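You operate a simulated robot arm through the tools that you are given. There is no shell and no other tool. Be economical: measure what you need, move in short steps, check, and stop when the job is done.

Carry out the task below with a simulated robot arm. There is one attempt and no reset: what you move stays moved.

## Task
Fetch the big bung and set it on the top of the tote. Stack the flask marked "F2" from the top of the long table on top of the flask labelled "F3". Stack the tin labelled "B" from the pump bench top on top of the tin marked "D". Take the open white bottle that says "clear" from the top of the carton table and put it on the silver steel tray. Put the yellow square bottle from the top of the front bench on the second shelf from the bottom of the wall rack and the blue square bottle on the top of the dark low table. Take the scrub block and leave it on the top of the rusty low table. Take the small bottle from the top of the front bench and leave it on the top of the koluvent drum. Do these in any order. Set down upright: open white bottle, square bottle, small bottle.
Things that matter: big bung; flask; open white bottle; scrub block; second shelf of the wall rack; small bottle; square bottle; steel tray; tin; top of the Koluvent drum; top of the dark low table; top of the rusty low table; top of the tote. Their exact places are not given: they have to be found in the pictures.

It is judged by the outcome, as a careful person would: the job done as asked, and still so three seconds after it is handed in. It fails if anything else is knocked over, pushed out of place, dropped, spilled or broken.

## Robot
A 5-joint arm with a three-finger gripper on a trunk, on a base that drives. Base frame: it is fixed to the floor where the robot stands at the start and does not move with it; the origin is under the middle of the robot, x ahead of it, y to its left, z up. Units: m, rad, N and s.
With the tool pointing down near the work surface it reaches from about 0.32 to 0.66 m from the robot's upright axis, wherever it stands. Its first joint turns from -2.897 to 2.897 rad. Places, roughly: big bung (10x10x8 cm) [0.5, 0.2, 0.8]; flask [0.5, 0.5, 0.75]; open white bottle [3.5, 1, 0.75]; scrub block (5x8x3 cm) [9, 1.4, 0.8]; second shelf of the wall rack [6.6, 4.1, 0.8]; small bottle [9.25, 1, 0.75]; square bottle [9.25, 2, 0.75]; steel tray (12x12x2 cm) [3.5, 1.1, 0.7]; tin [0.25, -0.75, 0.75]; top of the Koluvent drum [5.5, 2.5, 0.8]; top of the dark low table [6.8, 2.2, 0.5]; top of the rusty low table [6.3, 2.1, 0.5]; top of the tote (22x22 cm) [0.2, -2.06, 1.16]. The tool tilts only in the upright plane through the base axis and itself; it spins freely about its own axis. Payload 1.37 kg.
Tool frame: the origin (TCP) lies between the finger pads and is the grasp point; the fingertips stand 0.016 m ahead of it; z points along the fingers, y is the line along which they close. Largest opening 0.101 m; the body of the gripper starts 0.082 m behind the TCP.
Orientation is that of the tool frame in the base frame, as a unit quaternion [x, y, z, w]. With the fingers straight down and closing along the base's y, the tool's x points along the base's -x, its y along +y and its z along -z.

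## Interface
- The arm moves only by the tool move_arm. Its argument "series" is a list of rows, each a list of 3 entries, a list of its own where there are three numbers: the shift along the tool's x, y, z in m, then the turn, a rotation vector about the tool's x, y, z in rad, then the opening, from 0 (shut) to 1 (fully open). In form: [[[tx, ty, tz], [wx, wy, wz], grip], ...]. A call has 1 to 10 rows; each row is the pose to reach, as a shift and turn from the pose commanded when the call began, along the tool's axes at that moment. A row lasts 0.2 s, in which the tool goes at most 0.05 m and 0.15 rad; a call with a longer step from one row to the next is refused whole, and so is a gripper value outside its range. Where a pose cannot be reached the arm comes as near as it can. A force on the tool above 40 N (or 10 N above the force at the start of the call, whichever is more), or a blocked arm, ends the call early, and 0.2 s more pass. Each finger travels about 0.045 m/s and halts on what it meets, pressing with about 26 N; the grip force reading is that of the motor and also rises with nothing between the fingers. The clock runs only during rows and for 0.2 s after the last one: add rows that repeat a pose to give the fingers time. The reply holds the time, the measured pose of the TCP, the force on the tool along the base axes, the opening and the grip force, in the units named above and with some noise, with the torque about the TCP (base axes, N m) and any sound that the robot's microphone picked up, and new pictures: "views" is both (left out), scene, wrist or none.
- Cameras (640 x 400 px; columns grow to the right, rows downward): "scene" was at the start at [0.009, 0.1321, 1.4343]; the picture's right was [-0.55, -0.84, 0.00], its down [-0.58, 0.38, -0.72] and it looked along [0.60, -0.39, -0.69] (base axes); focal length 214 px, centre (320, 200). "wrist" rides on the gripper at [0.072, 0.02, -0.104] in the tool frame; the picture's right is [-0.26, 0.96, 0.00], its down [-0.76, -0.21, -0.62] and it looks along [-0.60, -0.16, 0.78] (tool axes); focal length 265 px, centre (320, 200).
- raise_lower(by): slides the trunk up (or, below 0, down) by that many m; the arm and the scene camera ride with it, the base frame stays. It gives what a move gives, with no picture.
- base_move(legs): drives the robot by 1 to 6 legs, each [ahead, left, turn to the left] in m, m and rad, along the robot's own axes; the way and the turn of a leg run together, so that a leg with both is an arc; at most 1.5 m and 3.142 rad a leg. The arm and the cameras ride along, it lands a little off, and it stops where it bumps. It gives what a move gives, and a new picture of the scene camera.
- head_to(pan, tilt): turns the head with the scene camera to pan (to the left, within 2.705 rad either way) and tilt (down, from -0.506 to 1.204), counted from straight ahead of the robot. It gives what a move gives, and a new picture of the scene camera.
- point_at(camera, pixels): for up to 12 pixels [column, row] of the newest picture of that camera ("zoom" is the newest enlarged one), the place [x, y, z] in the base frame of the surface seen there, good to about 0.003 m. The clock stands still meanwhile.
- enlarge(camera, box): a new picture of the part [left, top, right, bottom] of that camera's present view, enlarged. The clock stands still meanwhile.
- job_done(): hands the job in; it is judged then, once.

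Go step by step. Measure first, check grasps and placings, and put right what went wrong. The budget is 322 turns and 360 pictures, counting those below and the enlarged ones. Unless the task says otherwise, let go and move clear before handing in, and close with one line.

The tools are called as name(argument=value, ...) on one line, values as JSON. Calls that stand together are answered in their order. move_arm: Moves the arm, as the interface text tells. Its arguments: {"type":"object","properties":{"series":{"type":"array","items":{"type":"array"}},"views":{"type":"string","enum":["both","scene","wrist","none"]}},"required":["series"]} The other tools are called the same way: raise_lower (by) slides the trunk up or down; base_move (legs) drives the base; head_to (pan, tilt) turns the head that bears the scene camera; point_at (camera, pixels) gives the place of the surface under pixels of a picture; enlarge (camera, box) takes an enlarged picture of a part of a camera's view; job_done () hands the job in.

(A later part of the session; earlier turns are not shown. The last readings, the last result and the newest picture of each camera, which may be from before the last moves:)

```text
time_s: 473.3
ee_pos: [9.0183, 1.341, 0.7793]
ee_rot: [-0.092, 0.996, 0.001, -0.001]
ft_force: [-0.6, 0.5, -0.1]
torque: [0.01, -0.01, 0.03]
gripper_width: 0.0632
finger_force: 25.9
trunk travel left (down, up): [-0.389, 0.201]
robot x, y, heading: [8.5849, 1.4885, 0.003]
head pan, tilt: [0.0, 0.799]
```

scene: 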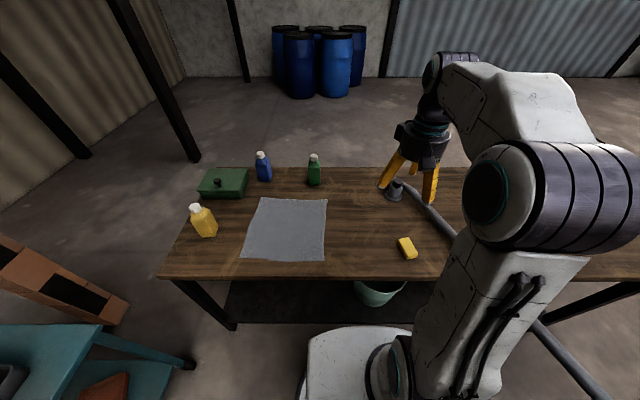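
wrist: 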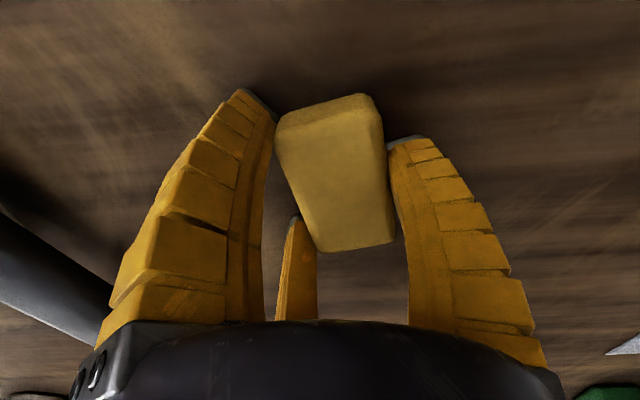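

Both fingers now bear on the block (width 0.063). I lift to test the hold.

move_arm(series=[[[0, 0, -0.02], [0, 0, 0], 0], [[0, 0, -0.05], [0, 0, 0], 0], [[0, 0, -0.09], [0, 0, 0], 0], [[0, 0, -0.09], [0, 0, 0], 0]], views="wrist")

```text
time_s: 474.3
ee_pos: [9.0158, 1.3431, 0.8725]
ee_rot: [-0.092, 0.996, 0.0, -0.002]
ft_force: [0.2, 0.0, -0.5]
torque: [0.02, -0.05, 0.02]
gripper_width: 0.0626
finger_force: 26.0
trunk travel left (down, up): [-0.389, 0.201]
robot x, y, heading: [8.5852, 1.4888, 0.006]
head pan, tilt: [0.0, 0.799]
```

wrist: 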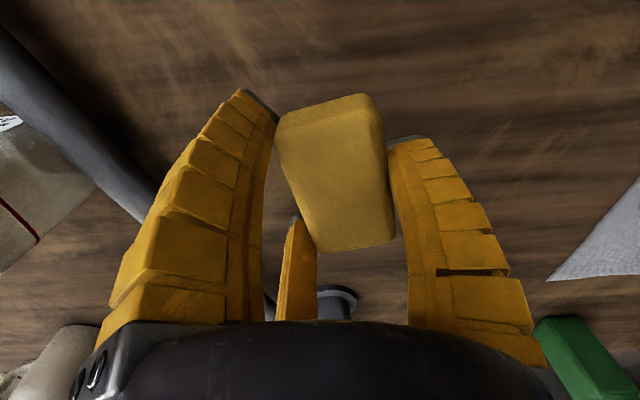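

The block is held. I raise it, tuck it in and drive to the north side of the low tables.

move_arm(series=[[[0, 0, -0.04], [0, 0, 0], 0], [[0, 0, -0.08], [0, 0, 0], 0], [[0, 0.02, -0.12], [0, 0, 0], 0], [[0, 0.05, -0.15], [0, 0, 0], 0], [[0.02, 0.08, -0.18], [0, 0, 0], 0], [[0.02, 0.11, -0.2], [0, 0, 0], 0]], views="none")

base_move(legs=[[-0.35, 0.3, 0.0], [-0.55, 0.6, 0.0], [-0.7, 0.6, 0.0], [-0.6, 0.0, 0.0], [0.0, 0.0, -1.571]])

head_to(pan=0.0, tilt=0.9)

```text
time_s: 475.7
ee_pos: [8.9808, 1.4503, 1.0758]
ee_rot: [-0.091, 0.996, 0.001, -0.003]
ft_force: [-0.7, 0.1, -0.1]
torque: [-0.01, -0.01, -0.01]
gripper_width: 0.0628
finger_force: 26.3
trunk travel left (down, up): [-0.389, 0.201]
robot x, y, heading: [8.5861, 1.4907, 0.004]
head pan, tilt: [0.0, 0.799]
```

```text
time_s: 493.8
ee_pos: [6.3047, 2.5803, 1.0764]
ee_rot: [0.669, 0.743, 0.002, -0.002]
ft_force: [-0.2, 0.4, -0.9]
torque: [0.0, 0.01, 0.01]
gripper_width: 0.0629
finger_force: 25.7
trunk travel left (down, up): [-0.389, 0.201]
robot x, y, heading: [6.3771, 2.9689, -1.646]
head pan, tilt: [0.0, 0.799]
```

scene: 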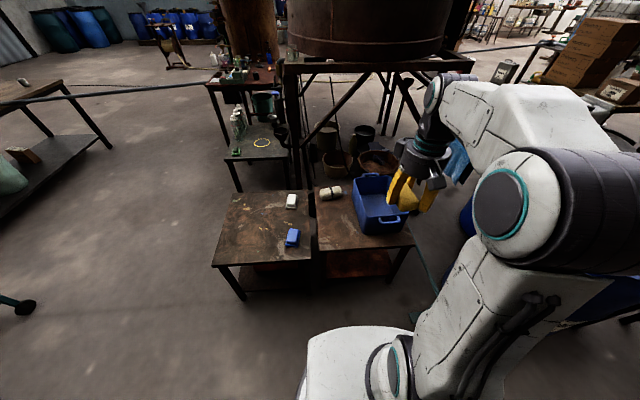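

```text
time_s: 494.5
ee_pos: [6.3048, 2.5797, 1.0752]
ee_rot: [0.668, 0.744, 0.002, -0.002]
ft_force: [0.2, -0.4, -0.5]
torque: [-0.01, 0.0, 0.04]
gripper_width: 0.063
finger_force: 25.6
trunk travel left (down, up): [-0.389, 0.201]
robot x, y, heading: [6.3733, 2.9692, -1.652]
head pan, tilt: [0.0, 0.901]
```

scene: 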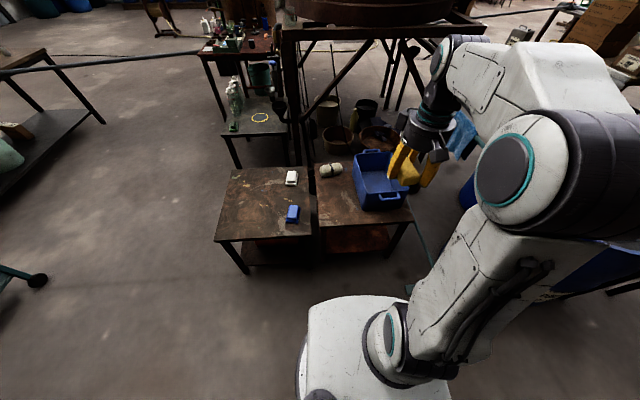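

enlarge(camera="scene", box=[200, 130, 440, 280])

point_at(camera="scene", pixels=[[320, 225], [412, 220], [335, 200], [317, 168], [340, 210], [350, 215], [330, 172], [310, 235], [215, 238], [228, 170], [292, 213], [356, 205]])

```text
2.67 times, centred on (320, 205) of scene
```

zoom: 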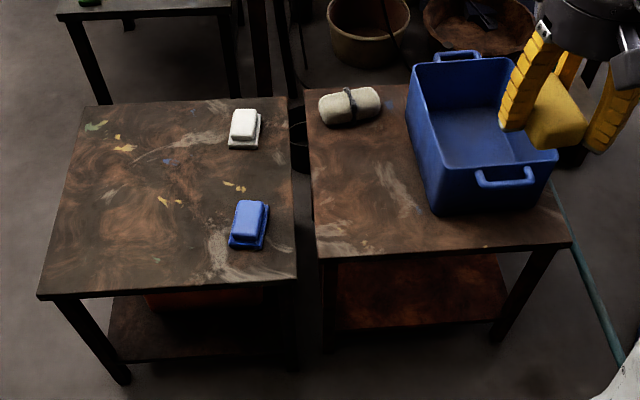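

```text
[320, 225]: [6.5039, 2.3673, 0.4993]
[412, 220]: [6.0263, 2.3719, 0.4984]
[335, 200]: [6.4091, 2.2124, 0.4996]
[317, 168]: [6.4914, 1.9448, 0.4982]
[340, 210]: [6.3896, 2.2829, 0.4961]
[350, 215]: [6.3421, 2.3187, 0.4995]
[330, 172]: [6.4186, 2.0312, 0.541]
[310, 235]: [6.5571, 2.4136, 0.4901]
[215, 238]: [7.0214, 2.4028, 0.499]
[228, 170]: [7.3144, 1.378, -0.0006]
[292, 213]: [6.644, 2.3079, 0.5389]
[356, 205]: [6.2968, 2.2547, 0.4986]
```

The rusty table (x 6.03–6.50) has free space around (6.42,2.24), left of the tub. I drive 0.2 ahead, straighten, and lower the trunk.

base_move(legs=[[0.2, 0.03, 0.08]])

raise_lower(by=-0.25)

```text
time_s: 496.1
ee_pos: [6.3543, 2.3742, 1.0758]
ee_rot: [0.64, 0.768, 0.003, -0.001]
ft_force: [-0.8, -0.5, 0.6]
torque: [0.01, 0.02, 0.04]
gripper_width: 0.063
finger_force: 25.9
trunk travel left (down, up): [-0.389, 0.201]
robot x, y, heading: [6.3969, 2.7707, -1.573]
head pan, tilt: [0.0, 0.901]
```

scene: 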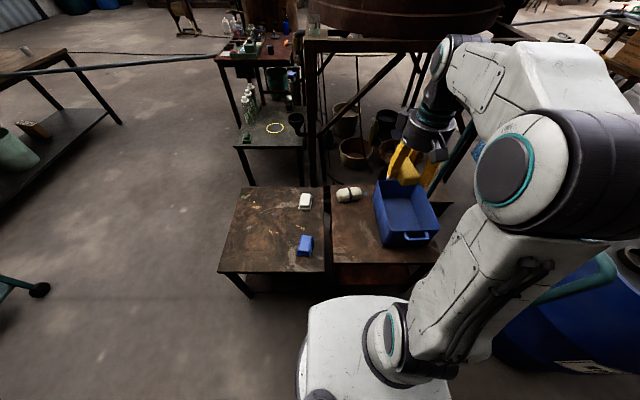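

```text
time_s: 498.7
ee_pos: [6.3547, 2.3755, 0.8257]
ee_rot: [0.641, 0.768, 0.002, -0.001]
ft_force: [-0.1, -0.1, 0.1]
torque: [-0.01, 0.01, 0.03]
gripper_width: 0.063
finger_force: 26.2
trunk travel left (down, up): [-0.139, 0.451]
robot x, y, heading: [6.3946, 2.7705, -1.572]
head pan, tilt: [0.0, 0.901]
```

move_arm(series=[[[-0.036, 0.011, 0], [0, 0, 0.09], 0], [[-0.073, 0.022, 0.01], [0, 0, 0.18], 0], [[-0.109, 0.034, 0.02], [0, 0, 0.18], 0], [[-0.1455, 0.0447, 0.03], [0, 0, 0.18], 0], [[-0.1455, 0.0447, 0.075], [0, 0, 0.18], 0], [[-0.1455, 0.0447, 0.12], [0, 0, 0.18], 0], [[-0.1455, 0.0447, 0.165], [0, 0, 0.18], 0], [[-0.1455, 0.0447, 0.21], [0, 0, 0.18], 0], [[-0.1455, 0.0447, 0.25], [0, 0, 0.18], 0], [[-0.1455, 0.0447, 0.275], [0, 0, 0.18], 0]])

```text
time_s: 500.9
ee_pos: [6.426, 2.2429, 0.5487]
ee_rot: [0.707, 0.707, 0.001, -0.002]
ft_force: [0.9, 0.6, -0.3]
torque: [-0.02, 0.01, 0.0]
gripper_width: 0.0627
finger_force: 26.3
trunk travel left (down, up): [-0.139, 0.451]
robot x, y, heading: [6.3965, 2.7721, -1.575]
head pan, tilt: [0.0, 0.901]
```

scene: 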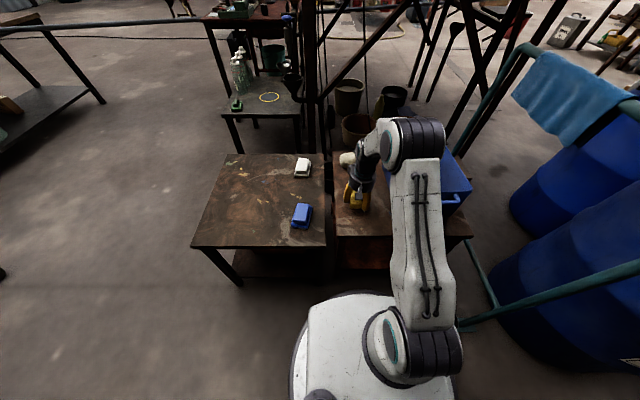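
wrist: 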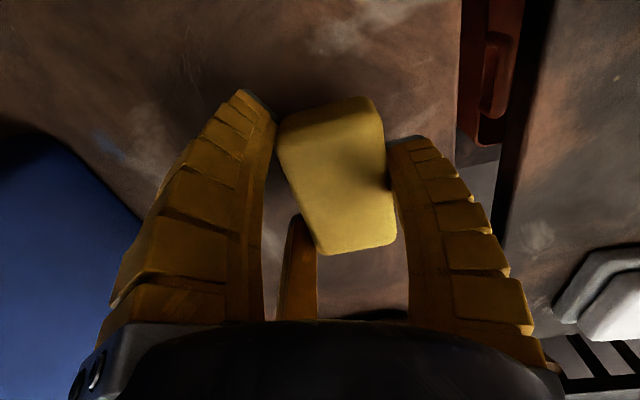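

Block is over the free area. I lower to contact.

move_arm(series=[[[0, 0, 0.012], [0, 0, 0], 0], [[0, 0, 0.021], [0, 0, 0], 0], [[0, 0, 0.025], [0, 0, 0], 0], [[0, 0, 0.028], [0, 0, 0], 0], [[0, 0, 0.03], [0, 0, 0], 0]], views="none")

```text
time_s: 502.1
ee_pos: [6.425, 2.2416, 0.5182]
ee_rot: [0.708, 0.706, 0.002, -0.001]
ft_force: [0.9, -0.1, 0.9]
torque: [-0.03, -0.01, -0.02]
gripper_width: 0.0627
finger_force: 25.6
trunk travel left (down, up): [-0.139, 0.451]
robot x, y, heading: [6.3976, 2.7697, -1.572]
head pan, tilt: [0.0, 0.901]
```

move_arm(series=[[[0, 0, 0.001], [0, 0, 0], 0], [[0, 0, 0.0015], [0, 0, 0], 0.6], [[0, 0, 0.0], [0, 0, 0], 0.85], [[0, 0, 0], [0, 0, 0], 0.9], [[0, 0, 0], [0, 0, 0], 0.9], [[0, 0, -0.04], [0, 0, 0], 0.9], [[0, 0, -0.085], [0, 0, 0], 0.9], [[0, 0, -0.13], [0, 0, 0], 0.9], [[0, 0, -0.175], [0, 0, 0], 0.9], [[0.02, 0, -0.22], [0, 0, 0], 0.9]])

```text
time_s: 504.3
ee_pos: [6.423, 2.2611, 0.7386]
ee_rot: [0.707, 0.707, 0.001, -0.001]
ft_force: [1.1, -0.5, -0.7]
torque: [0.06, 0.02, 0.06]
gripper_width: 0.092
finger_force: 0.7
trunk travel left (down, up): [-0.139, 0.451]
robot x, y, heading: [6.3977, 2.7686, -1.572]
head pan, tilt: [0.0, 0.901]
```

scene: 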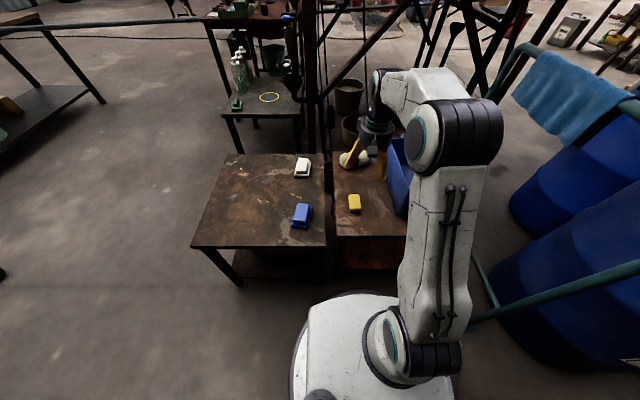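
wrist: 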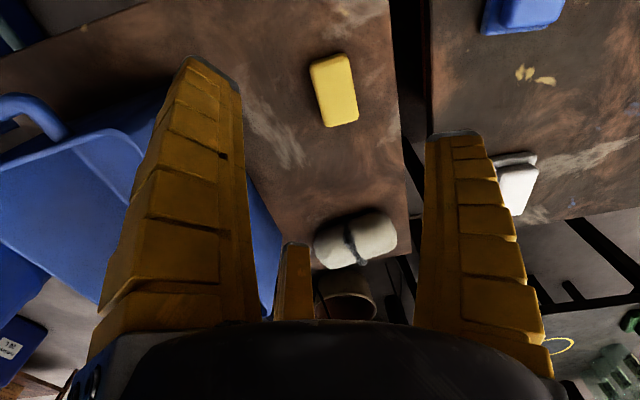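

The scrub block lies on the rusty table. I raise the trunk and arm, then drive back to the front bench's west side for the yellow bottle.

raise_lower(by=0.25)

move_arm(series=[[[0.03, 0, -0.03], [0, 0, 0], 0.9], [[0.06, -0.01, -0.06], [0, 0, 0], 0.9], [[0.09, -0.02, -0.09], [0, 0, 0], 0.9], [[0.12, -0.025, -0.12], [0, 0, 0], 0.9]], views="none")

base_move(legs=[[-0.25, 0.0, 0.0], [0.0, 0.0, 1.573], [0.7, 0.0, 0.0], [0.65, -0.62, 0.0], [0.5, -0.48, 0.0]])

```text
time_s: 506.9
ee_pos: [6.4231, 2.2614, 0.9878]
ee_rot: [0.708, 0.706, 0.002, -0.002]
ft_force: [-0.4, 0.0, -0.4]
torque: [0.02, 0.01, -0.02]
gripper_width: 0.0918
finger_force: 1.1
trunk travel left (down, up): [-0.389, 0.201]
robot x, y, heading: [6.3966, 2.7671, -1.572]
head pan, tilt: [0.0, 0.901]
```

```text
time_s: 507.9
ee_pos: [6.398, 2.3832, 1.1101]
ee_rot: [0.708, 0.706, 0.001, -0.002]
ft_force: [-0.1, -0.2, -0.5]
torque: [-0.01, 0.0, 0.0]
gripper_width: 0.092
finger_force: 1.0
trunk travel left (down, up): [-0.389, 0.201]
robot x, y, heading: [6.3968, 2.7672, -1.577]
head pan, tilt: [0.0, 0.901]
```

```text
time_s: 523.4
ee_pos: [8.4375, 2.1893, 1.1115]
ee_rot: [-0.001, 1.0, 0.0, -0.001]
ft_force: [0.2, -0.5, 0.4]
torque: [-0.01, -0.06, -0.01]
gripper_width: 0.0924
finger_force: 1.4
trunk travel left (down, up): [-0.389, 0.201]
robot x, y, heading: [8.0536, 2.1855, 0.001]
head pan, tilt: [0.0, 0.901]
stopped in leg 5: the robot was blocked; the commanded pose is now the measured one
```

scene: 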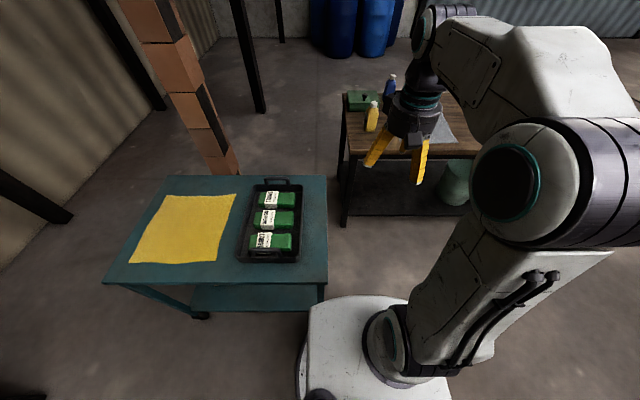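

I clipped the cart corner again at (8.05,2.19). I check that the cart and its tray haven't moved.

point_at(camera="scene", pixels=[[325, 283], [327, 178], [105, 280], [162, 177], [373, 120], [390, 90]])

base_move(legs=[[-0.05, -0.05, 0.0], [0.0, -0.25, 0.0], [0.55, 0.0, 0.0]])

```text
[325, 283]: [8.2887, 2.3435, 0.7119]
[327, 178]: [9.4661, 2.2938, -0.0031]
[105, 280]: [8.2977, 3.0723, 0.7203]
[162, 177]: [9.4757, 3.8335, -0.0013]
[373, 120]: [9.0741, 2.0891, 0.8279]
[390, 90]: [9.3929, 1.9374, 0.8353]
```

```text
time_s: 528.5
ee_pos: [8.9353, 1.8889, 1.1101]
ee_rot: [-0.001, 1.0, 0.0, -0.002]
ft_force: [0.8, 0.3, 0.4]
torque: [0.01, 0.02, 0.02]
gripper_width: 0.092
finger_force: 0.4
trunk travel left (down, up): [-0.389, 0.201]
robot x, y, heading: [8.5469, 1.8866, -0.0]
head pan, tilt: [0.0, 0.901]
```

scene: 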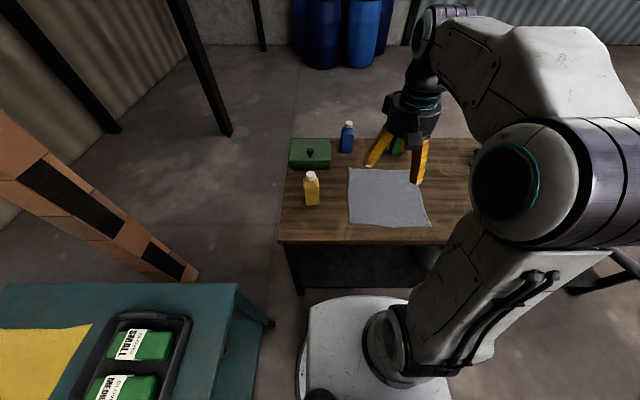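

The cart is unmoved. I move the gripper over the yellow bottle.

move_arm(series=[[[-0.025, 0.033, 0.01], [0, 0, 0], 0.9], [[-0.05, 0.067, 0.02], [0, 0, 0], 0.9], [[-0.075, 0.1, 0.03], [0, 0, 0], 0.9], [[-0.1, 0.133, 0.05], [0, 0, 0], 0.9], [[-0.125, 0.166, 0.07], [0, 0, 0], 0.9], [[-0.15, 0.2, 0.09], [0, 0, 0], 0.9], [[-0.15, 0.2, 0.1], [0, 0, 0], 0.9]], views="wrist")

enlarge(camera="wrist", box=[230, 50, 430, 230])

```text
time_s: 530.1
ee_pos: [9.0842, 2.0909, 1.0089]
ee_rot: [-0.001, 1.0, 0.0, -0.002]
ft_force: [-0.5, 0.1, 0.0]
torque: [0.01, 0.02, -0.01]
gripper_width: 0.0918
finger_force: 0.4
trunk travel left (down, up): [-0.389, 0.201]
robot x, y, heading: [8.5504, 1.8858, -0.004]
head pan, tilt: [0.0, 0.901]
```

wrist: 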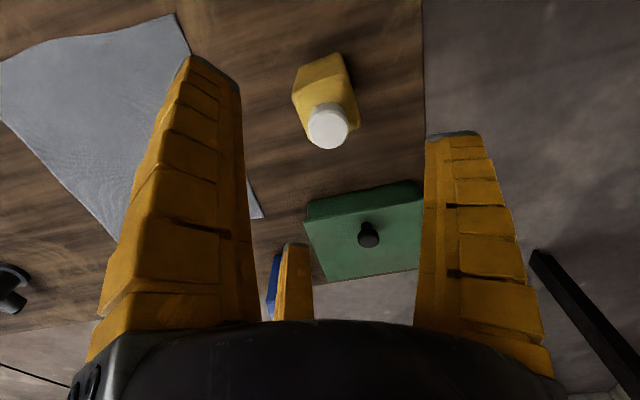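

```text
2.22 times, centred on (330, 140) of wrist
```

zoom: 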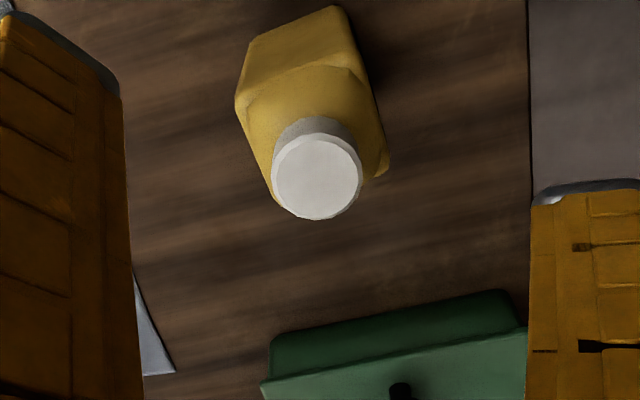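

point_at(camera="zoom", pixels=[[316, 175], [275, 178], [358, 172], [315, 212], [318, 135], [240, 105], [360, 80], [385, 165], [300, 40], [250, 40], [335, 10], [275, 310]])

```text
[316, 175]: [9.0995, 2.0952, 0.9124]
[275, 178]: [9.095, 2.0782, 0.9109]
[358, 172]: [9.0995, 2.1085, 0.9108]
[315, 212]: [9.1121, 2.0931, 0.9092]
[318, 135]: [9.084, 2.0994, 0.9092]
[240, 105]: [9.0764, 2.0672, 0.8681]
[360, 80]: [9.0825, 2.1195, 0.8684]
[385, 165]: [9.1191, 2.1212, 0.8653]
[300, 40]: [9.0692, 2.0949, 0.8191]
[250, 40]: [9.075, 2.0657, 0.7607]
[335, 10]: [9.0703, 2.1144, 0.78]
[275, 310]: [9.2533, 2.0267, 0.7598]
```

The yellow bottle is centred at (9.098,2.094), top z 0.912, turned slightly. I descend to z 0.837 and grip it.

move_arm(series=[[[-0.014, 0.003, 0.03], [0, 0, -0.1], 0.95], [[-0.014, 0.003, 0.075], [0, 0, -0.1], 0.95], [[-0.014, 0.003, 0.12], [0, 0, -0.1], 0.95], [[-0.014, 0.003, 0.16], [0, 0, -0.1], 0.95], [[-0.014, 0.003, 0.172], [0, 0, -0.1], 0.95], [[-0.014, 0.003, 0.172], [0, 0, -0.1], 0.4], [[-0.014, 0.003, 0.172], [0, 0, -0.1], 0], [[-0.014, 0.003, 0.172], [0, 0, -0.1], 0], [[-0.014, 0.003, 0.172], [0, 0, -0.1], 0]], views="wrist")

```text
time_s: 532.1
ee_pos: [9.0973, 2.0871, 0.8366]
ee_rot: [-0.051, 0.999, -0.001, -0.003]
ft_force: [-0.7, 0.1, -1.0]
torque: [-0.1, 0.0, 0.0]
gripper_width: 0.0665
finger_force: 25.8
trunk travel left (down, up): [-0.389, 0.201]
robot x, y, heading: [8.5499, 1.8848, 0.001]
head pan, tilt: [0.0, 0.901]
```

wrist: 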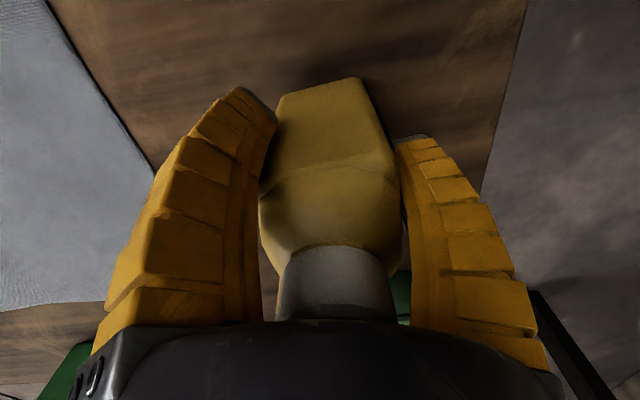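

Gripped at 0.067. I lift and tuck, then look at the wall rack for the free space on its second shelf.

move_arm(series=[[[0, 0, -0.04], [0, 0, 0], 0], [[0, 0, -0.08], [0, 0, 0], 0], [[0, 0, -0.12], [0, 0, 0], 0], [[0.03, 0, -0.16], [0, 0, 0], 0], [[0.07, -0.02, -0.18], [0, 0, 0], 0], [[0.1, -0.05, -0.2], [0, 0, 0], 0], [[0.13, -0.08, -0.22], [0, 0, 0], 0], [[0.15, -0.12, -0.23], [0, 0, 0], 0]], views="wrist")

base_move(legs=[[-0.62, 0.0, 0.0], [-0.3, 0.65, 0.0], [-0.5, 0.45, 0.0], [0.0, 0.0, 1.571]])

head_to(pan=0.1, tilt=0.5)

```text
time_s: 533.9
ee_pos: [8.9626, 1.9571, 1.0673]
ee_rot: [-0.052, 0.999, 0.0, -0.001]
ft_force: [-0.5, 0.6, -2.1]
torque: [-0.05, 0.02, -0.02]
gripper_width: 0.0662
finger_force: 26.0
trunk travel left (down, up): [-0.389, 0.201]
robot x, y, heading: [8.5475, 1.885, -0.001]
head pan, tilt: [0.0, 0.901]
```

wrist: 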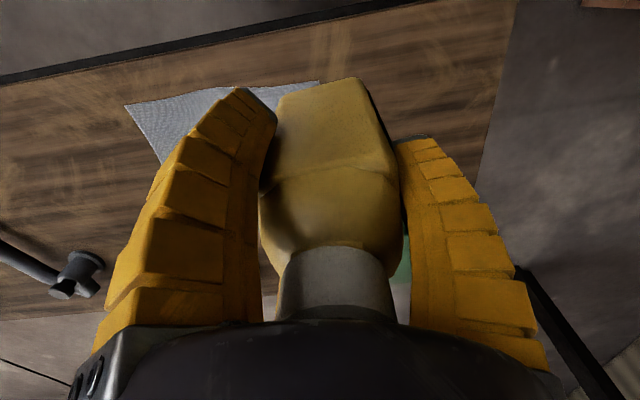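

```text
time_s: 548.0
ee_pos: [7.0407, 3.3619, 1.0671]
ee_rot: [0.747, -0.665, 0.001, 0.001]
ft_force: [-0.3, -0.6, -2.8]
torque: [-0.01, -0.01, -0.02]
gripper_width: 0.0658
finger_force: 26.0
trunk travel left (down, up): [-0.389, 0.201]
robot x, y, heading: [7.1228, 2.9495, 1.584]
head pan, tilt: [0.0, 0.901]
```

scene: 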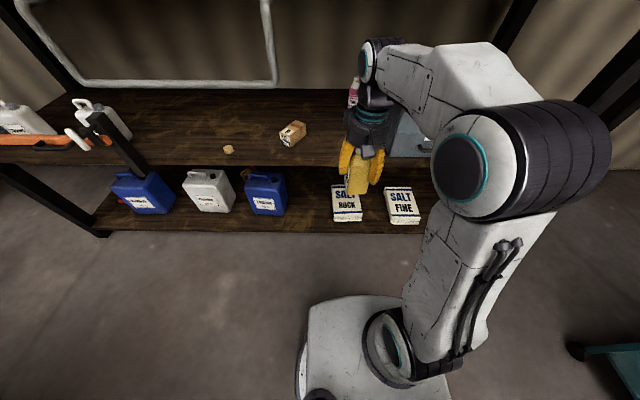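

```text
time_s: 548.9
ee_pos: [7.0406, 3.3616, 1.0666]
ee_rot: [0.747, -0.664, 0.001, 0.001]
ft_force: [0.4, 0.1, -2.9]
torque: [0.02, -0.03, 0.04]
gripper_width: 0.0658
finger_force: 25.5
trunk travel left (down, up): [-0.389, 0.201]
robot x, y, heading: [7.1209, 2.9506, 1.591]
head pan, tilt: [0.099, 0.499]
```

scene: 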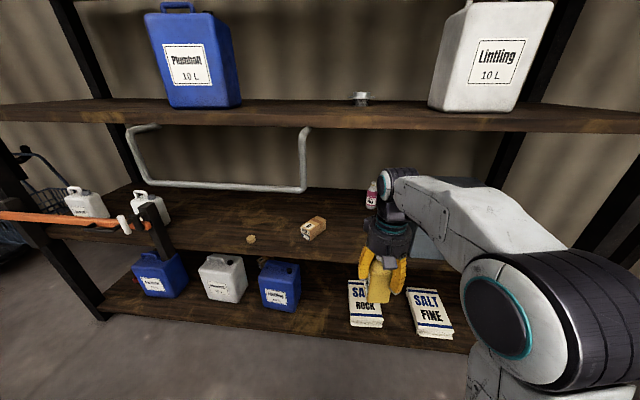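

The second shelf (z≈0.78) is mostly free between pixels (160,225) and (300,200). I measure the shelf, bracket and objects.

point_at(camera="scene", pixels=[[200, 230], [200, 205], [280, 215], [350, 240], [330, 205], [250, 240], [312, 230], [230, 190], [304, 160], [370, 195], [250, 120], [350, 255]])

```text
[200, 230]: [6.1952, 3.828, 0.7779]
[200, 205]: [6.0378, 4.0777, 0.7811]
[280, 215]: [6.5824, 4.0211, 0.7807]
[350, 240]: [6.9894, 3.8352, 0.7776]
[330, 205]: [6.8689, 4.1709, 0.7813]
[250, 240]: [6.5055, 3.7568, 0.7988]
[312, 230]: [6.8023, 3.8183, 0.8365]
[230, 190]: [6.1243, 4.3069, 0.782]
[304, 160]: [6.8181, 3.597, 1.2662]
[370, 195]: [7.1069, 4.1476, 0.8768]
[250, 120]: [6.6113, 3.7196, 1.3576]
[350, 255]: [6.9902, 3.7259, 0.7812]
```

I'll set it at (6.97,3.84), between the carton (6.80) and the grey box, clear of the hanging bracket (x≤6.82). I shift the bottle to the right, lower the trunk and approach.

move_arm(series=[[[0, -0.03, 0], [0, 0, 0.06], 0], [[0, -0.06, 0], [0, 0, 0.12], 0], [[0, -0.09, 0], [0, 0, 0.12], 0]], views="none")

raise_lower(by=-0.13)

base_move(legs=[[0.0, 0.14, -0.02], [0.28, 0.0, 0.0]])

```text
time_s: 549.7
ee_pos: [7.1314, 3.3736, 1.067]
ee_rot: [-0.706, 0.708, -0.001, 0.0]
ft_force: [0.8, -0.5, -3.5]
torque: [-0.04, -0.03, -0.02]
gripper_width: 0.0662
finger_force: 25.9
trunk travel left (down, up): [-0.389, 0.201]
robot x, y, heading: [7.1185, 2.9474, 1.583]
head pan, tilt: [0.099, 0.499]
```

```text
time_s: 551.2
ee_pos: [7.1307, 3.3727, 0.9374]
ee_rot: [-0.706, 0.708, -0.001, 0.0]
ft_force: [-0.2, 0.2, -3.3]
torque: [-0.01, -0.03, -0.03]
gripper_width: 0.0657
finger_force: 26.3
trunk travel left (down, up): [-0.259, 0.331]
robot x, y, heading: [7.1236, 2.9497, 1.586]
head pan, tilt: [0.099, 0.499]
```

```text
time_s: 554.1
ee_pos: [6.9974, 3.656, 0.9367]
ee_rot: [-0.699, 0.715, -0.002, 0.0]
ft_force: [0.3, 0.2, -3.3]
torque: [-0.03, -0.01, -0.01]
gripper_width: 0.0657
finger_force: 26.2
trunk travel left (down, up): [-0.259, 0.331]
robot x, y, heading: [6.9759, 3.2336, 1.568]
head pan, tilt: [0.099, 0.499]
```

scene: 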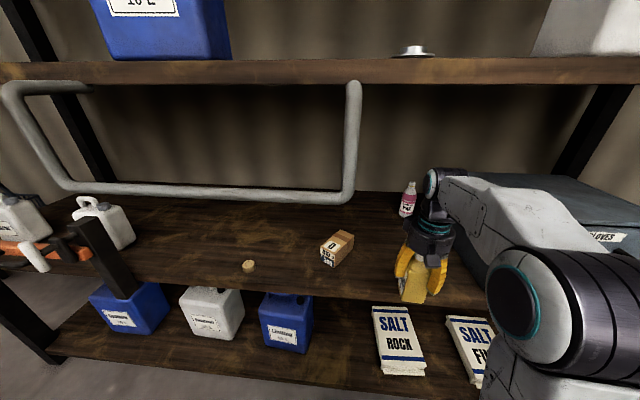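

point_at(camera="scene", pixels=[[385, 250], [345, 245], [352, 240], [560, 190], [600, 235], [470, 185], [390, 285], [408, 200], [385, 225]])

move_arm(series=[[[-0.04, 0, 0], [0, 0, 0], 0], [[-0.085, 0, 0], [0, 0, 0], 0], [[-0.085, 0, 0], [0, 0, 0], 0]])

```text
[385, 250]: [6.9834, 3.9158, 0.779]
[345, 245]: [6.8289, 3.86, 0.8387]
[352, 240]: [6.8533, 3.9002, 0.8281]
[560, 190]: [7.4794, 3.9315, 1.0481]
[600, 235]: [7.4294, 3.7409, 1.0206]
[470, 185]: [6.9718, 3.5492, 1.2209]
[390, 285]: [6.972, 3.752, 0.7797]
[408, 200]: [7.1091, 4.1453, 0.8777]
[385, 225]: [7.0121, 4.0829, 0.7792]
```

```text
time_s: 555.0
ee_pos: [6.9997, 3.7444, 0.9358]
ee_rot: [-0.699, 0.715, -0.002, -0.002]
ft_force: [0.7, 0.0, -2.6]
torque: [-0.03, -0.05, -0.01]
gripper_width: 0.0658
finger_force: 25.7
trunk travel left (down, up): [-0.259, 0.331]
robot x, y, heading: [6.9796, 3.2346, 1.568]
head pan, tilt: [0.099, 0.499]
```

scene: 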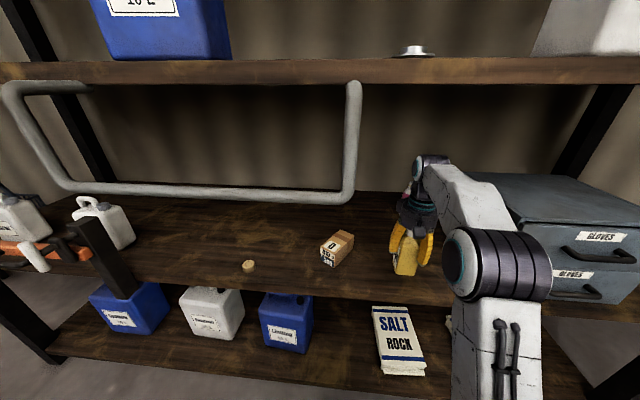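
wrist: 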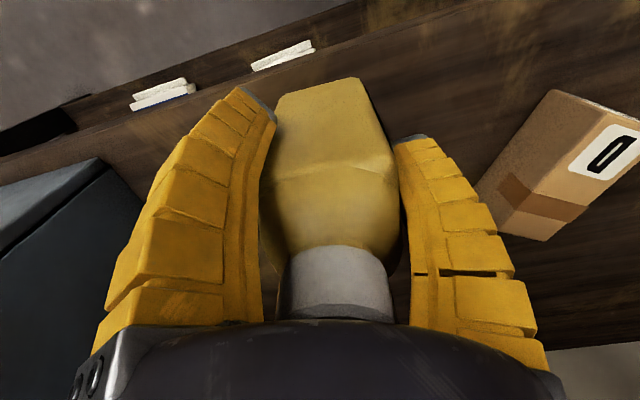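

Clear of carton and drawers. I advance to y≈3.83 and lower to just above the shelf.

move_arm(series=[[[-0.045, 0, 0], [0, 0, 0], 0], [[-0.085, 0, 0.01], [0, 0, 0], 0], [[-0.085, 0, 0.04], [0, 0, 0], 0], [[-0.085, 0, 0.065], [0, 0, 0], 0], [[-0.085, 0, 0.071], [0, 0, 0], 0], [[-0.085, 0, 0.075], [0, 0, 0], 0], [[-0.085, 0, 0.078], [0, 0, 0], 0]], views="wrist")

```text
time_s: 556.5
ee_pos: [6.9994, 3.8274, 0.858]
ee_rot: [-0.699, 0.715, -0.002, -0.002]
ft_force: [0.0, -0.6, -3.1]
torque: [-0.02, 0.0, 0.0]
gripper_width: 0.0657
finger_force: 25.8
out of reach, approached as far as the arm can: row 2
trunk travel left (down, up): [-0.259, 0.331]
robot x, y, heading: [6.9802, 3.2315, 1.567]
head pan, tilt: [0.099, 0.499]
```

wrist: 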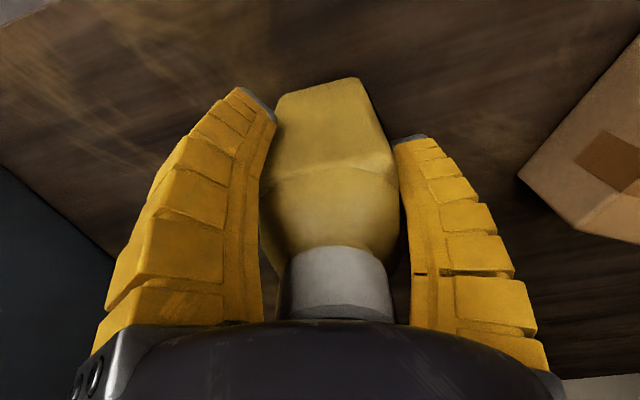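

move_arm(series=[[[0, 0, 0.002], [0, 0, 0], 0], [[0, 0, 0.004], [0, 0, 0], 0], [[0, 0, 0.006], [0, 0, 0], 0]], views="none")

```text
time_s: 557.4
ee_pos: [6.9993, 3.8255, 0.8546]
ee_rot: [-0.7, 0.714, 0.002, 0.0]
ft_force: [-1.5, 3.1, 21.1]
torque: [-0.03, -0.49, 0.05]
gripper_width: 0.0661
finger_force: 26.0
trunk travel left (down, up): [-0.259, 0.331]
robot x, y, heading: [6.9784, 3.233, 1.566]
head pan, tilt: [0.099, 0.499]
```

The bottle presses on the shelf (21 N). I ease up, release, and withdraw upward and out.

move_arm(series=[[[0, 0, -0.003], [0, 0, 0], 0], [[0, 0, -0.003], [0, 0, 0], 0.75], [[0, 0, -0.003], [0, 0, 0], 0.95], [[0, 0, -0.003], [0, 0, 0], 0.95], [[0, 0, -0.003], [0, 0, 0], 0.95], [[0, 0, -0.04], [0, 0, 0], 0.95], [[0, 0, -0.08], [0, 0, 0], 0.95], [[0, 0, -0.11], [0, 0, 0], 0.95], [[0.04, 0, -0.11], [0, 0, 0], 0.95], [[0.08, 0, -0.11], [0, 0, 0], 0.95]])

```text
time_s: 559.5
ee_pos: [6.9974, 3.748, 0.9626]
ee_rot: [-0.699, 0.715, -0.001, -0.002]
ft_force: [0.0, 0.6, -0.3]
torque: [-0.09, -0.05, 0.01]
gripper_width: 0.0964
finger_force: 0.1
out of reach, approached as far as the arm can: row 7, 8
trunk travel left (down, up): [-0.259, 0.331]
robot x, y, heading: [6.9767, 3.2341, 1.569]
head pan, tilt: [0.099, 0.499]
```

scene: 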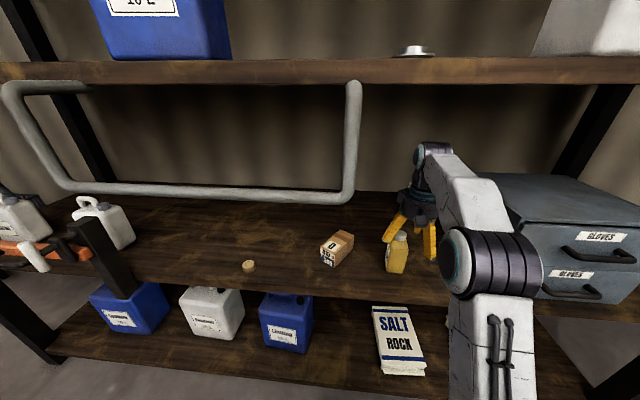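
wrist: 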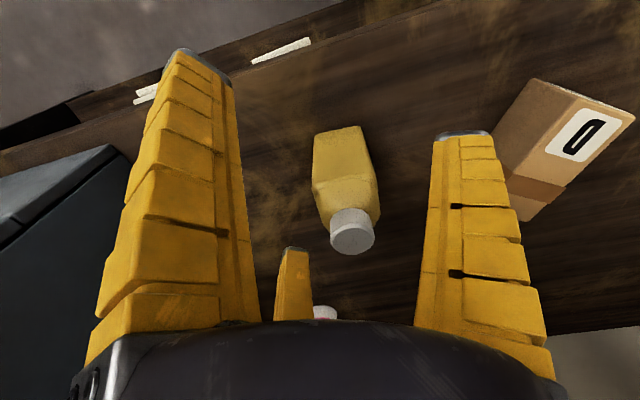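

The yellow bottle stands on the second shelf. I pull the arm out, raise the trunk and drive round to the front bench's north end for the blue bottle.

move_arm(series=[[[0.04, 0, 0], [0, 0, 0], 0.9], [[0.08, 0, 0], [0, 0, 0], 0.9], [[0.12, 0, -0.01], [0, 0, 0], 0.9], [[0.13, 0, -0.03], [0, 0, 0], 0.9]], views="none")

base_move(legs=[[-0.25, 0.0, 0.0], [0.0, 0.0, -1.57]])

raise_lower(by=0.13)

```text
time_s: 560.5
ee_pos: [6.9961, 3.6156, 0.9954]
ee_rot: [-0.7, 0.715, -0.001, -0.002]
ft_force: [-0.8, 0.4, -0.5]
torque: [0.02, 0.01, 0.01]
gripper_width: 0.0919
finger_force: 1.3
trunk travel left (down, up): [-0.259, 0.331]
robot x, y, heading: [6.9794, 3.2311, 1.563]
head pan, tilt: [0.099, 0.499]
```

```text
time_s: 566.3
ee_pos: [7.3611, 2.9465, 0.9965]
ee_rot: [0.026, 1.0, 0.0, -0.002]
ft_force: [-1.0, 0.4, -0.3]
torque: [0.01, 0.01, 0.01]
gripper_width: 0.0919
finger_force: 0.7
trunk travel left (down, up): [-0.259, 0.331]
robot x, y, heading: [6.9807, 2.9785, -0.038]
head pan, tilt: [0.099, 0.499]
```

scene: 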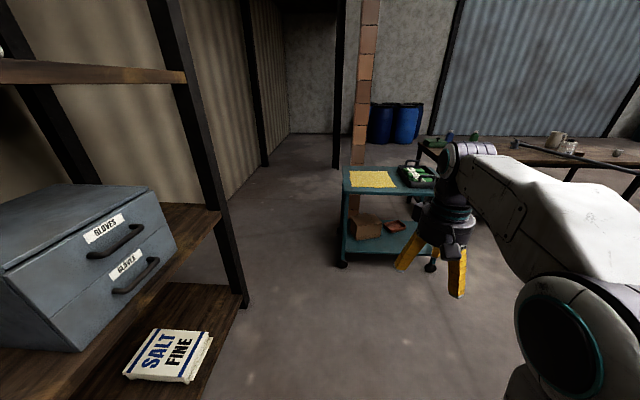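

```text
time_s: 567.9
ee_pos: [7.3611, 2.9458, 1.1248]
ee_rot: [0.025, 1.0, 0.0, -0.002]
ft_force: [0.6, 1.7, 0.0]
torque: [-0.04, -0.01, 0.04]
gripper_width: 0.0921
finger_force: 1.0
trunk travel left (down, up): [-0.389, 0.201]
robot x, y, heading: [6.9783, 2.9756, -0.036]
head pan, tilt: [0.099, 0.499]
```

base_move(legs=[[0.0, 0.0, 0.037], [0.78, 0.43, 0.0]])

```text
time_s: 573.0
ee_pos: [8.1433, 3.396, 1.1268]
ee_rot: [0.012, 1.0, 0.0, -0.001]
ft_force: [-0.6, 1.1, -0.2]
torque: [0.01, 0.0, -0.03]
gripper_width: 0.0922
finger_force: 1.3
trunk travel left (down, up): [-0.389, 0.201]
robot x, y, heading: [7.7598, 3.4124, -0.002]
head pan, tilt: [0.099, 0.499]
```

scene: 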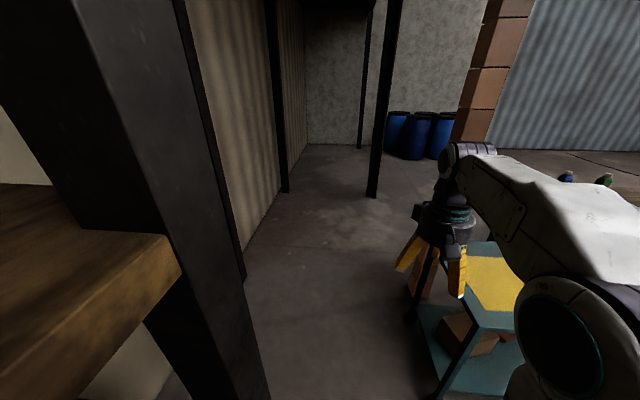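

base_move(legs=[[0.35, 0.03, 0.0], [1.36, 0.02, 0.0]])

```text
time_s: 581.7
ee_pos: [9.8661, 3.4628, 1.1259]
ee_rot: [0.001, 1.0, 0.0, -0.002]
ft_force: [-0.3, 0.2, -0.2]
torque: [0.01, -0.01, 0.01]
gripper_width: 0.0921
finger_force: 0.9
trunk travel left (down, up): [-0.389, 0.201]
robot x, y, heading: [9.48, 3.4699, 0.02]
head pan, tilt: [0.099, 0.499]
```

scene: 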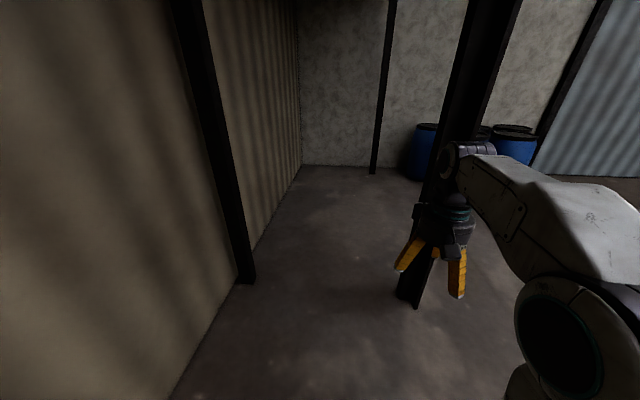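

base_move(legs=[[0.0, 0.0, -1.591], [0.9, 0.0, 0.0]])

head_to(pan=0.0, tilt=0.9)

```text
time_s: 590.3
ee_pos: [9.4771, 2.1953, 1.1248]
ee_rot: [0.709, 0.705, 0.001, -0.002]
ft_force: [-0.6, -0.4, 0.1]
torque: [-0.03, -0.01, 0.03]
gripper_width: 0.092
finger_force: 1.3
trunk travel left (down, up): [-0.389, 0.201]
robot x, y, heading: [9.4909, 2.5786, -1.56]
head pan, tilt: [0.099, 0.499]
```

scene: 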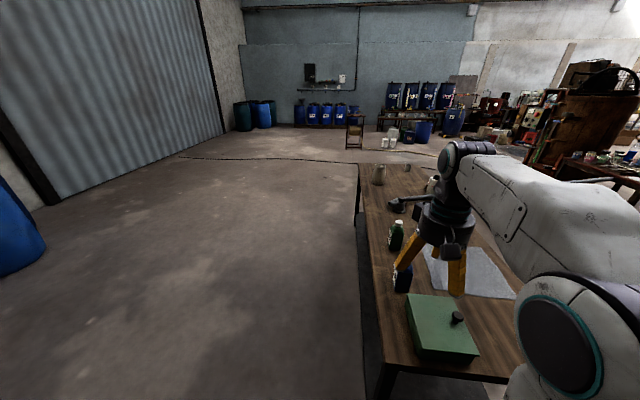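

```text
time_s: 591.1
ee_pos: [9.4761, 2.1955, 1.1255]
ee_rot: [0.71, 0.704, 0.002, -0.001]
ft_force: [-1.5, 0.2, -0.9]
torque: [-0.01, 0.03, 0.02]
gripper_width: 0.092
finger_force: 0.9
trunk travel left (down, up): [-0.389, 0.201]
robot x, y, heading: [9.4877, 2.5837, -1.56]
head pan, tilt: [0.0, 0.901]
```

scene: 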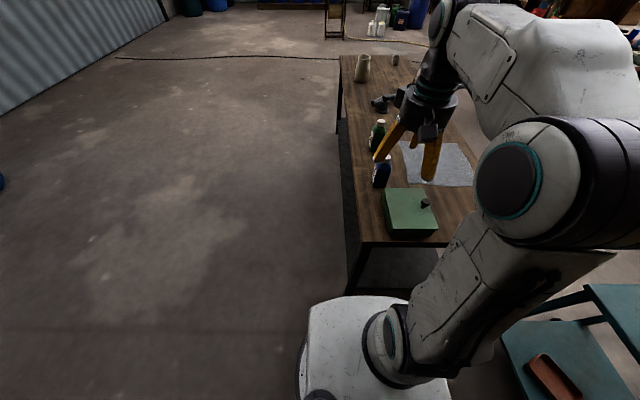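

base_move(legs=[[0.05, 0.0, -0.01]])

move_arm(series=[[[-0.035, -0.012, 0], [0, 0, 0], 0.95], [[-0.07, -0.025, 0.01], [0, 0, 0], 0.95], [[-0.105, -0.038, 0.02], [0, 0, 0], 0.95], [[-0.14, -0.05, 0.04], [0, 0, 0], 0.95], [[-0.17, -0.062, 0.07], [0, 0, 0], 0.95], [[-0.19, -0.07, 0.09], [0, 0, 0], 0.95], [[-0.19, -0.07, 0.1], [0, 0, 0], 0.95]])

```text
time_s: 592.1
ee_pos: [9.4733, 2.1455, 1.1263]
ee_rot: [0.713, 0.701, 0.002, -0.001]
ft_force: [0.0, 0.1, 0.5]
torque: [0.06, -0.02, 0.0]
gripper_width: 0.0918
finger_force: 0.7
trunk travel left (down, up): [-0.389, 0.201]
robot x, y, heading: [9.4863, 2.5291, -1.57]
head pan, tilt: [0.0, 0.901]
```

scene: 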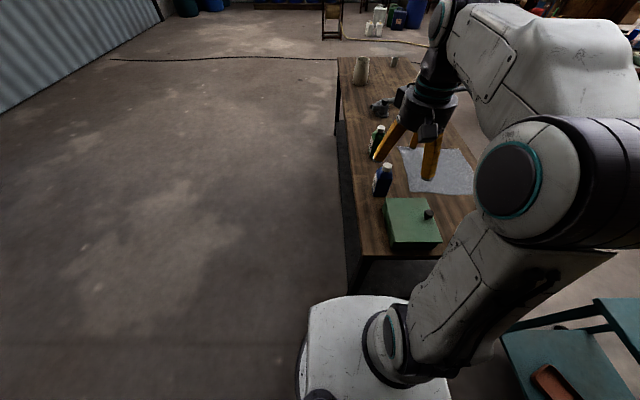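

```text
time_s: 593.7
ee_pos: [9.3995, 1.9564, 1.0259]
ee_rot: [0.713, 0.701, 0.001, -0.002]
ft_force: [0.6, -0.3, -0.6]
torque: [0.01, -0.02, -0.03]
gripper_width: 0.0964
finger_force: 0.7
trunk travel left (down, up): [-0.389, 0.201]
robot x, y, heading: [9.4866, 2.5298, -1.569]
head pan, tilt: [0.0, 0.901]
```

scene: 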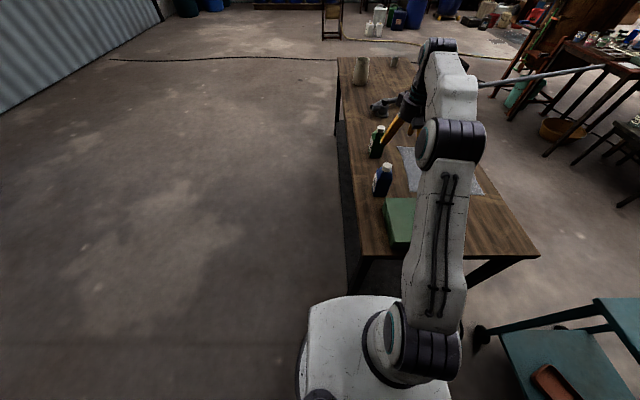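
wrist: 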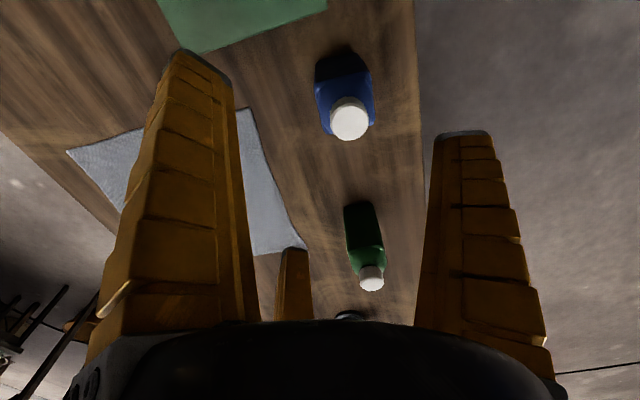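

enlarge(camera="wrist", box=[270, 20, 430, 170])

point_at(camera="wrist", pixels=[[350, 118], [331, 118], [368, 118], [350, 138], [350, 100], [317, 85], [373, 75], [345, 60], [340, 15]])

```text
2.67 times, centred on (350, 95) of wrist
```

zoom: 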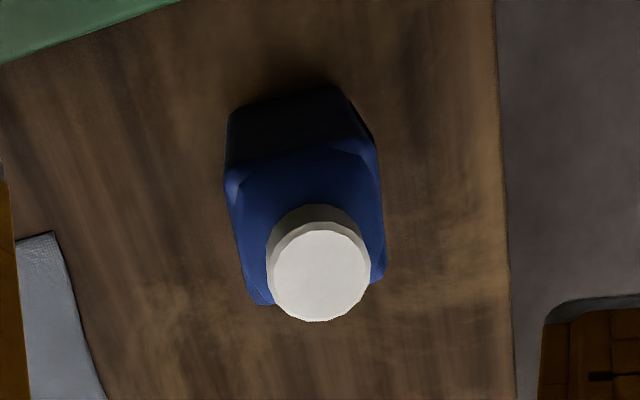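

```text
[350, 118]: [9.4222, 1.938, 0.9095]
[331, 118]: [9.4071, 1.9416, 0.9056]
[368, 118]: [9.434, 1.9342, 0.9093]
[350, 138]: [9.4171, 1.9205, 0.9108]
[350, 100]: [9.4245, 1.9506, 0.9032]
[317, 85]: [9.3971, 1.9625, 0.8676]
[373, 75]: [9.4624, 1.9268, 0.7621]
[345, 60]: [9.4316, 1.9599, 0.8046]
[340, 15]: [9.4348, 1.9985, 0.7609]
```

The blue bottle is centred at (9.420,1.936). I descend to z 0.837 and grip.

move_arm(series=[[[-0.02, 0.0213, 0.02], [0, 0, -0.1], 0.95], [[-0.02, 0.0213, 0.065], [0, 0, -0.1], 0.95], [[-0.02, 0.0213, 0.11], [0, 0, -0.1], 0.95], [[-0.02, 0.0213, 0.155], [0, 0, -0.1], 0.95], [[-0.02, 0.0213, 0.189], [0, 0, -0.1], 0.95], [[-0.02, 0.0213, 0.189], [0, 0, -0.1], 0.4], [[-0.02, 0.0213, 0.189], [0, 0, -0.1], 0], [[-0.02, 0.0213, 0.189], [0, 0, -0.1], 0], [[-0.02, 0.0213, 0.189], [0, 0, -0.1], 0]], views="wrist")

```text
time_s: 595.7
ee_pos: [9.4198, 1.9363, 0.8361]
ee_rot: [0.677, 0.736, 0.003, -0.001]
ft_force: [0.2, 0.3, -3.2]
torque: [0.0, 0.03, 0.0]
gripper_width: 0.0667
finger_force: 25.5
trunk travel left (down, up): [-0.389, 0.201]
robot x, y, heading: [9.4896, 2.5293, -1.564]
head pan, tilt: [0.0, 0.901]
```

wrist: 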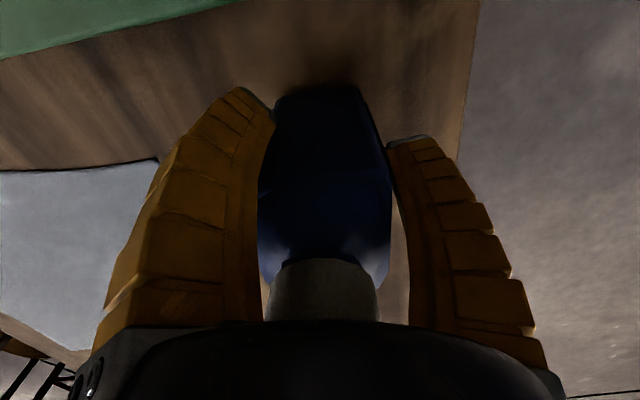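

Gripped (0.067). I lift, tuck, back out past the post, turn west and drive to the dark low table.

move_arm(series=[[[0, 0, -0.04], [0, 0, 0], 0], [[0, 0, -0.08], [0, 0, 0], 0], [[0, 0, -0.12], [0, 0, 0], 0], [[0.03, 0, -0.16], [0, 0, 0], 0], [[0.07, 0.01, -0.18], [0, 0, 0], 0], [[0.1, 0.02, -0.2], [0, 0, 0], 0], [[0.14, 0.03, -0.22], [0, 0, 0], 0], [[0.17, 0.04, -0.24], [0, 0, 0], 0]], views="wrist")

base_move(legs=[[-0.93, 0.0, 0.0], [0.0, 0.0, -1.575]])

```text
time_s: 597.5
ee_pos: [9.4475, 2.1093, 1.0728]
ee_rot: [0.677, 0.736, 0.001, -0.002]
ft_force: [0.6, -1.3, -2.5]
torque: [-0.04, 0.0, -0.02]
gripper_width: 0.0663
finger_force: 25.9
trunk travel left (down, up): [-0.389, 0.201]
robot x, y, heading: [9.4868, 2.5256, -1.571]
head pan, tilt: [0.0, 0.901]
```

wrist: 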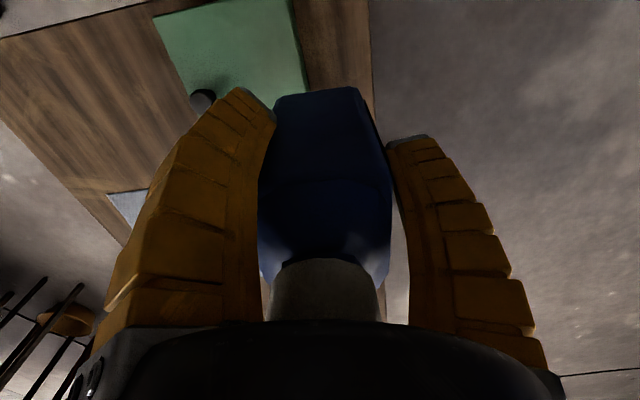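

```text
time_s: 606.2
ee_pos: [9.0617, 3.5034, 1.0748]
ee_rot: [0.999, 0.054, 0.001, 0.001]
ft_force: [-0.1, 0.4, -3.4]
torque: [0.0, 0.02, -0.03]
gripper_width: 0.066
finger_force: 25.5
trunk travel left (down, up): [-0.389, 0.201]
robot x, y, heading: [9.4839, 3.4741, -3.118]
head pan, tilt: [0.0, 0.901]
```

scene: 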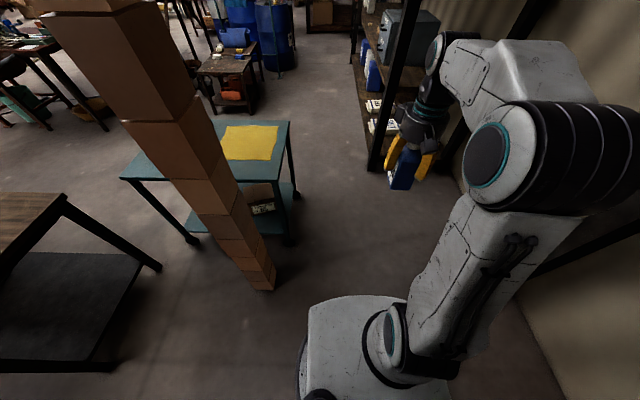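

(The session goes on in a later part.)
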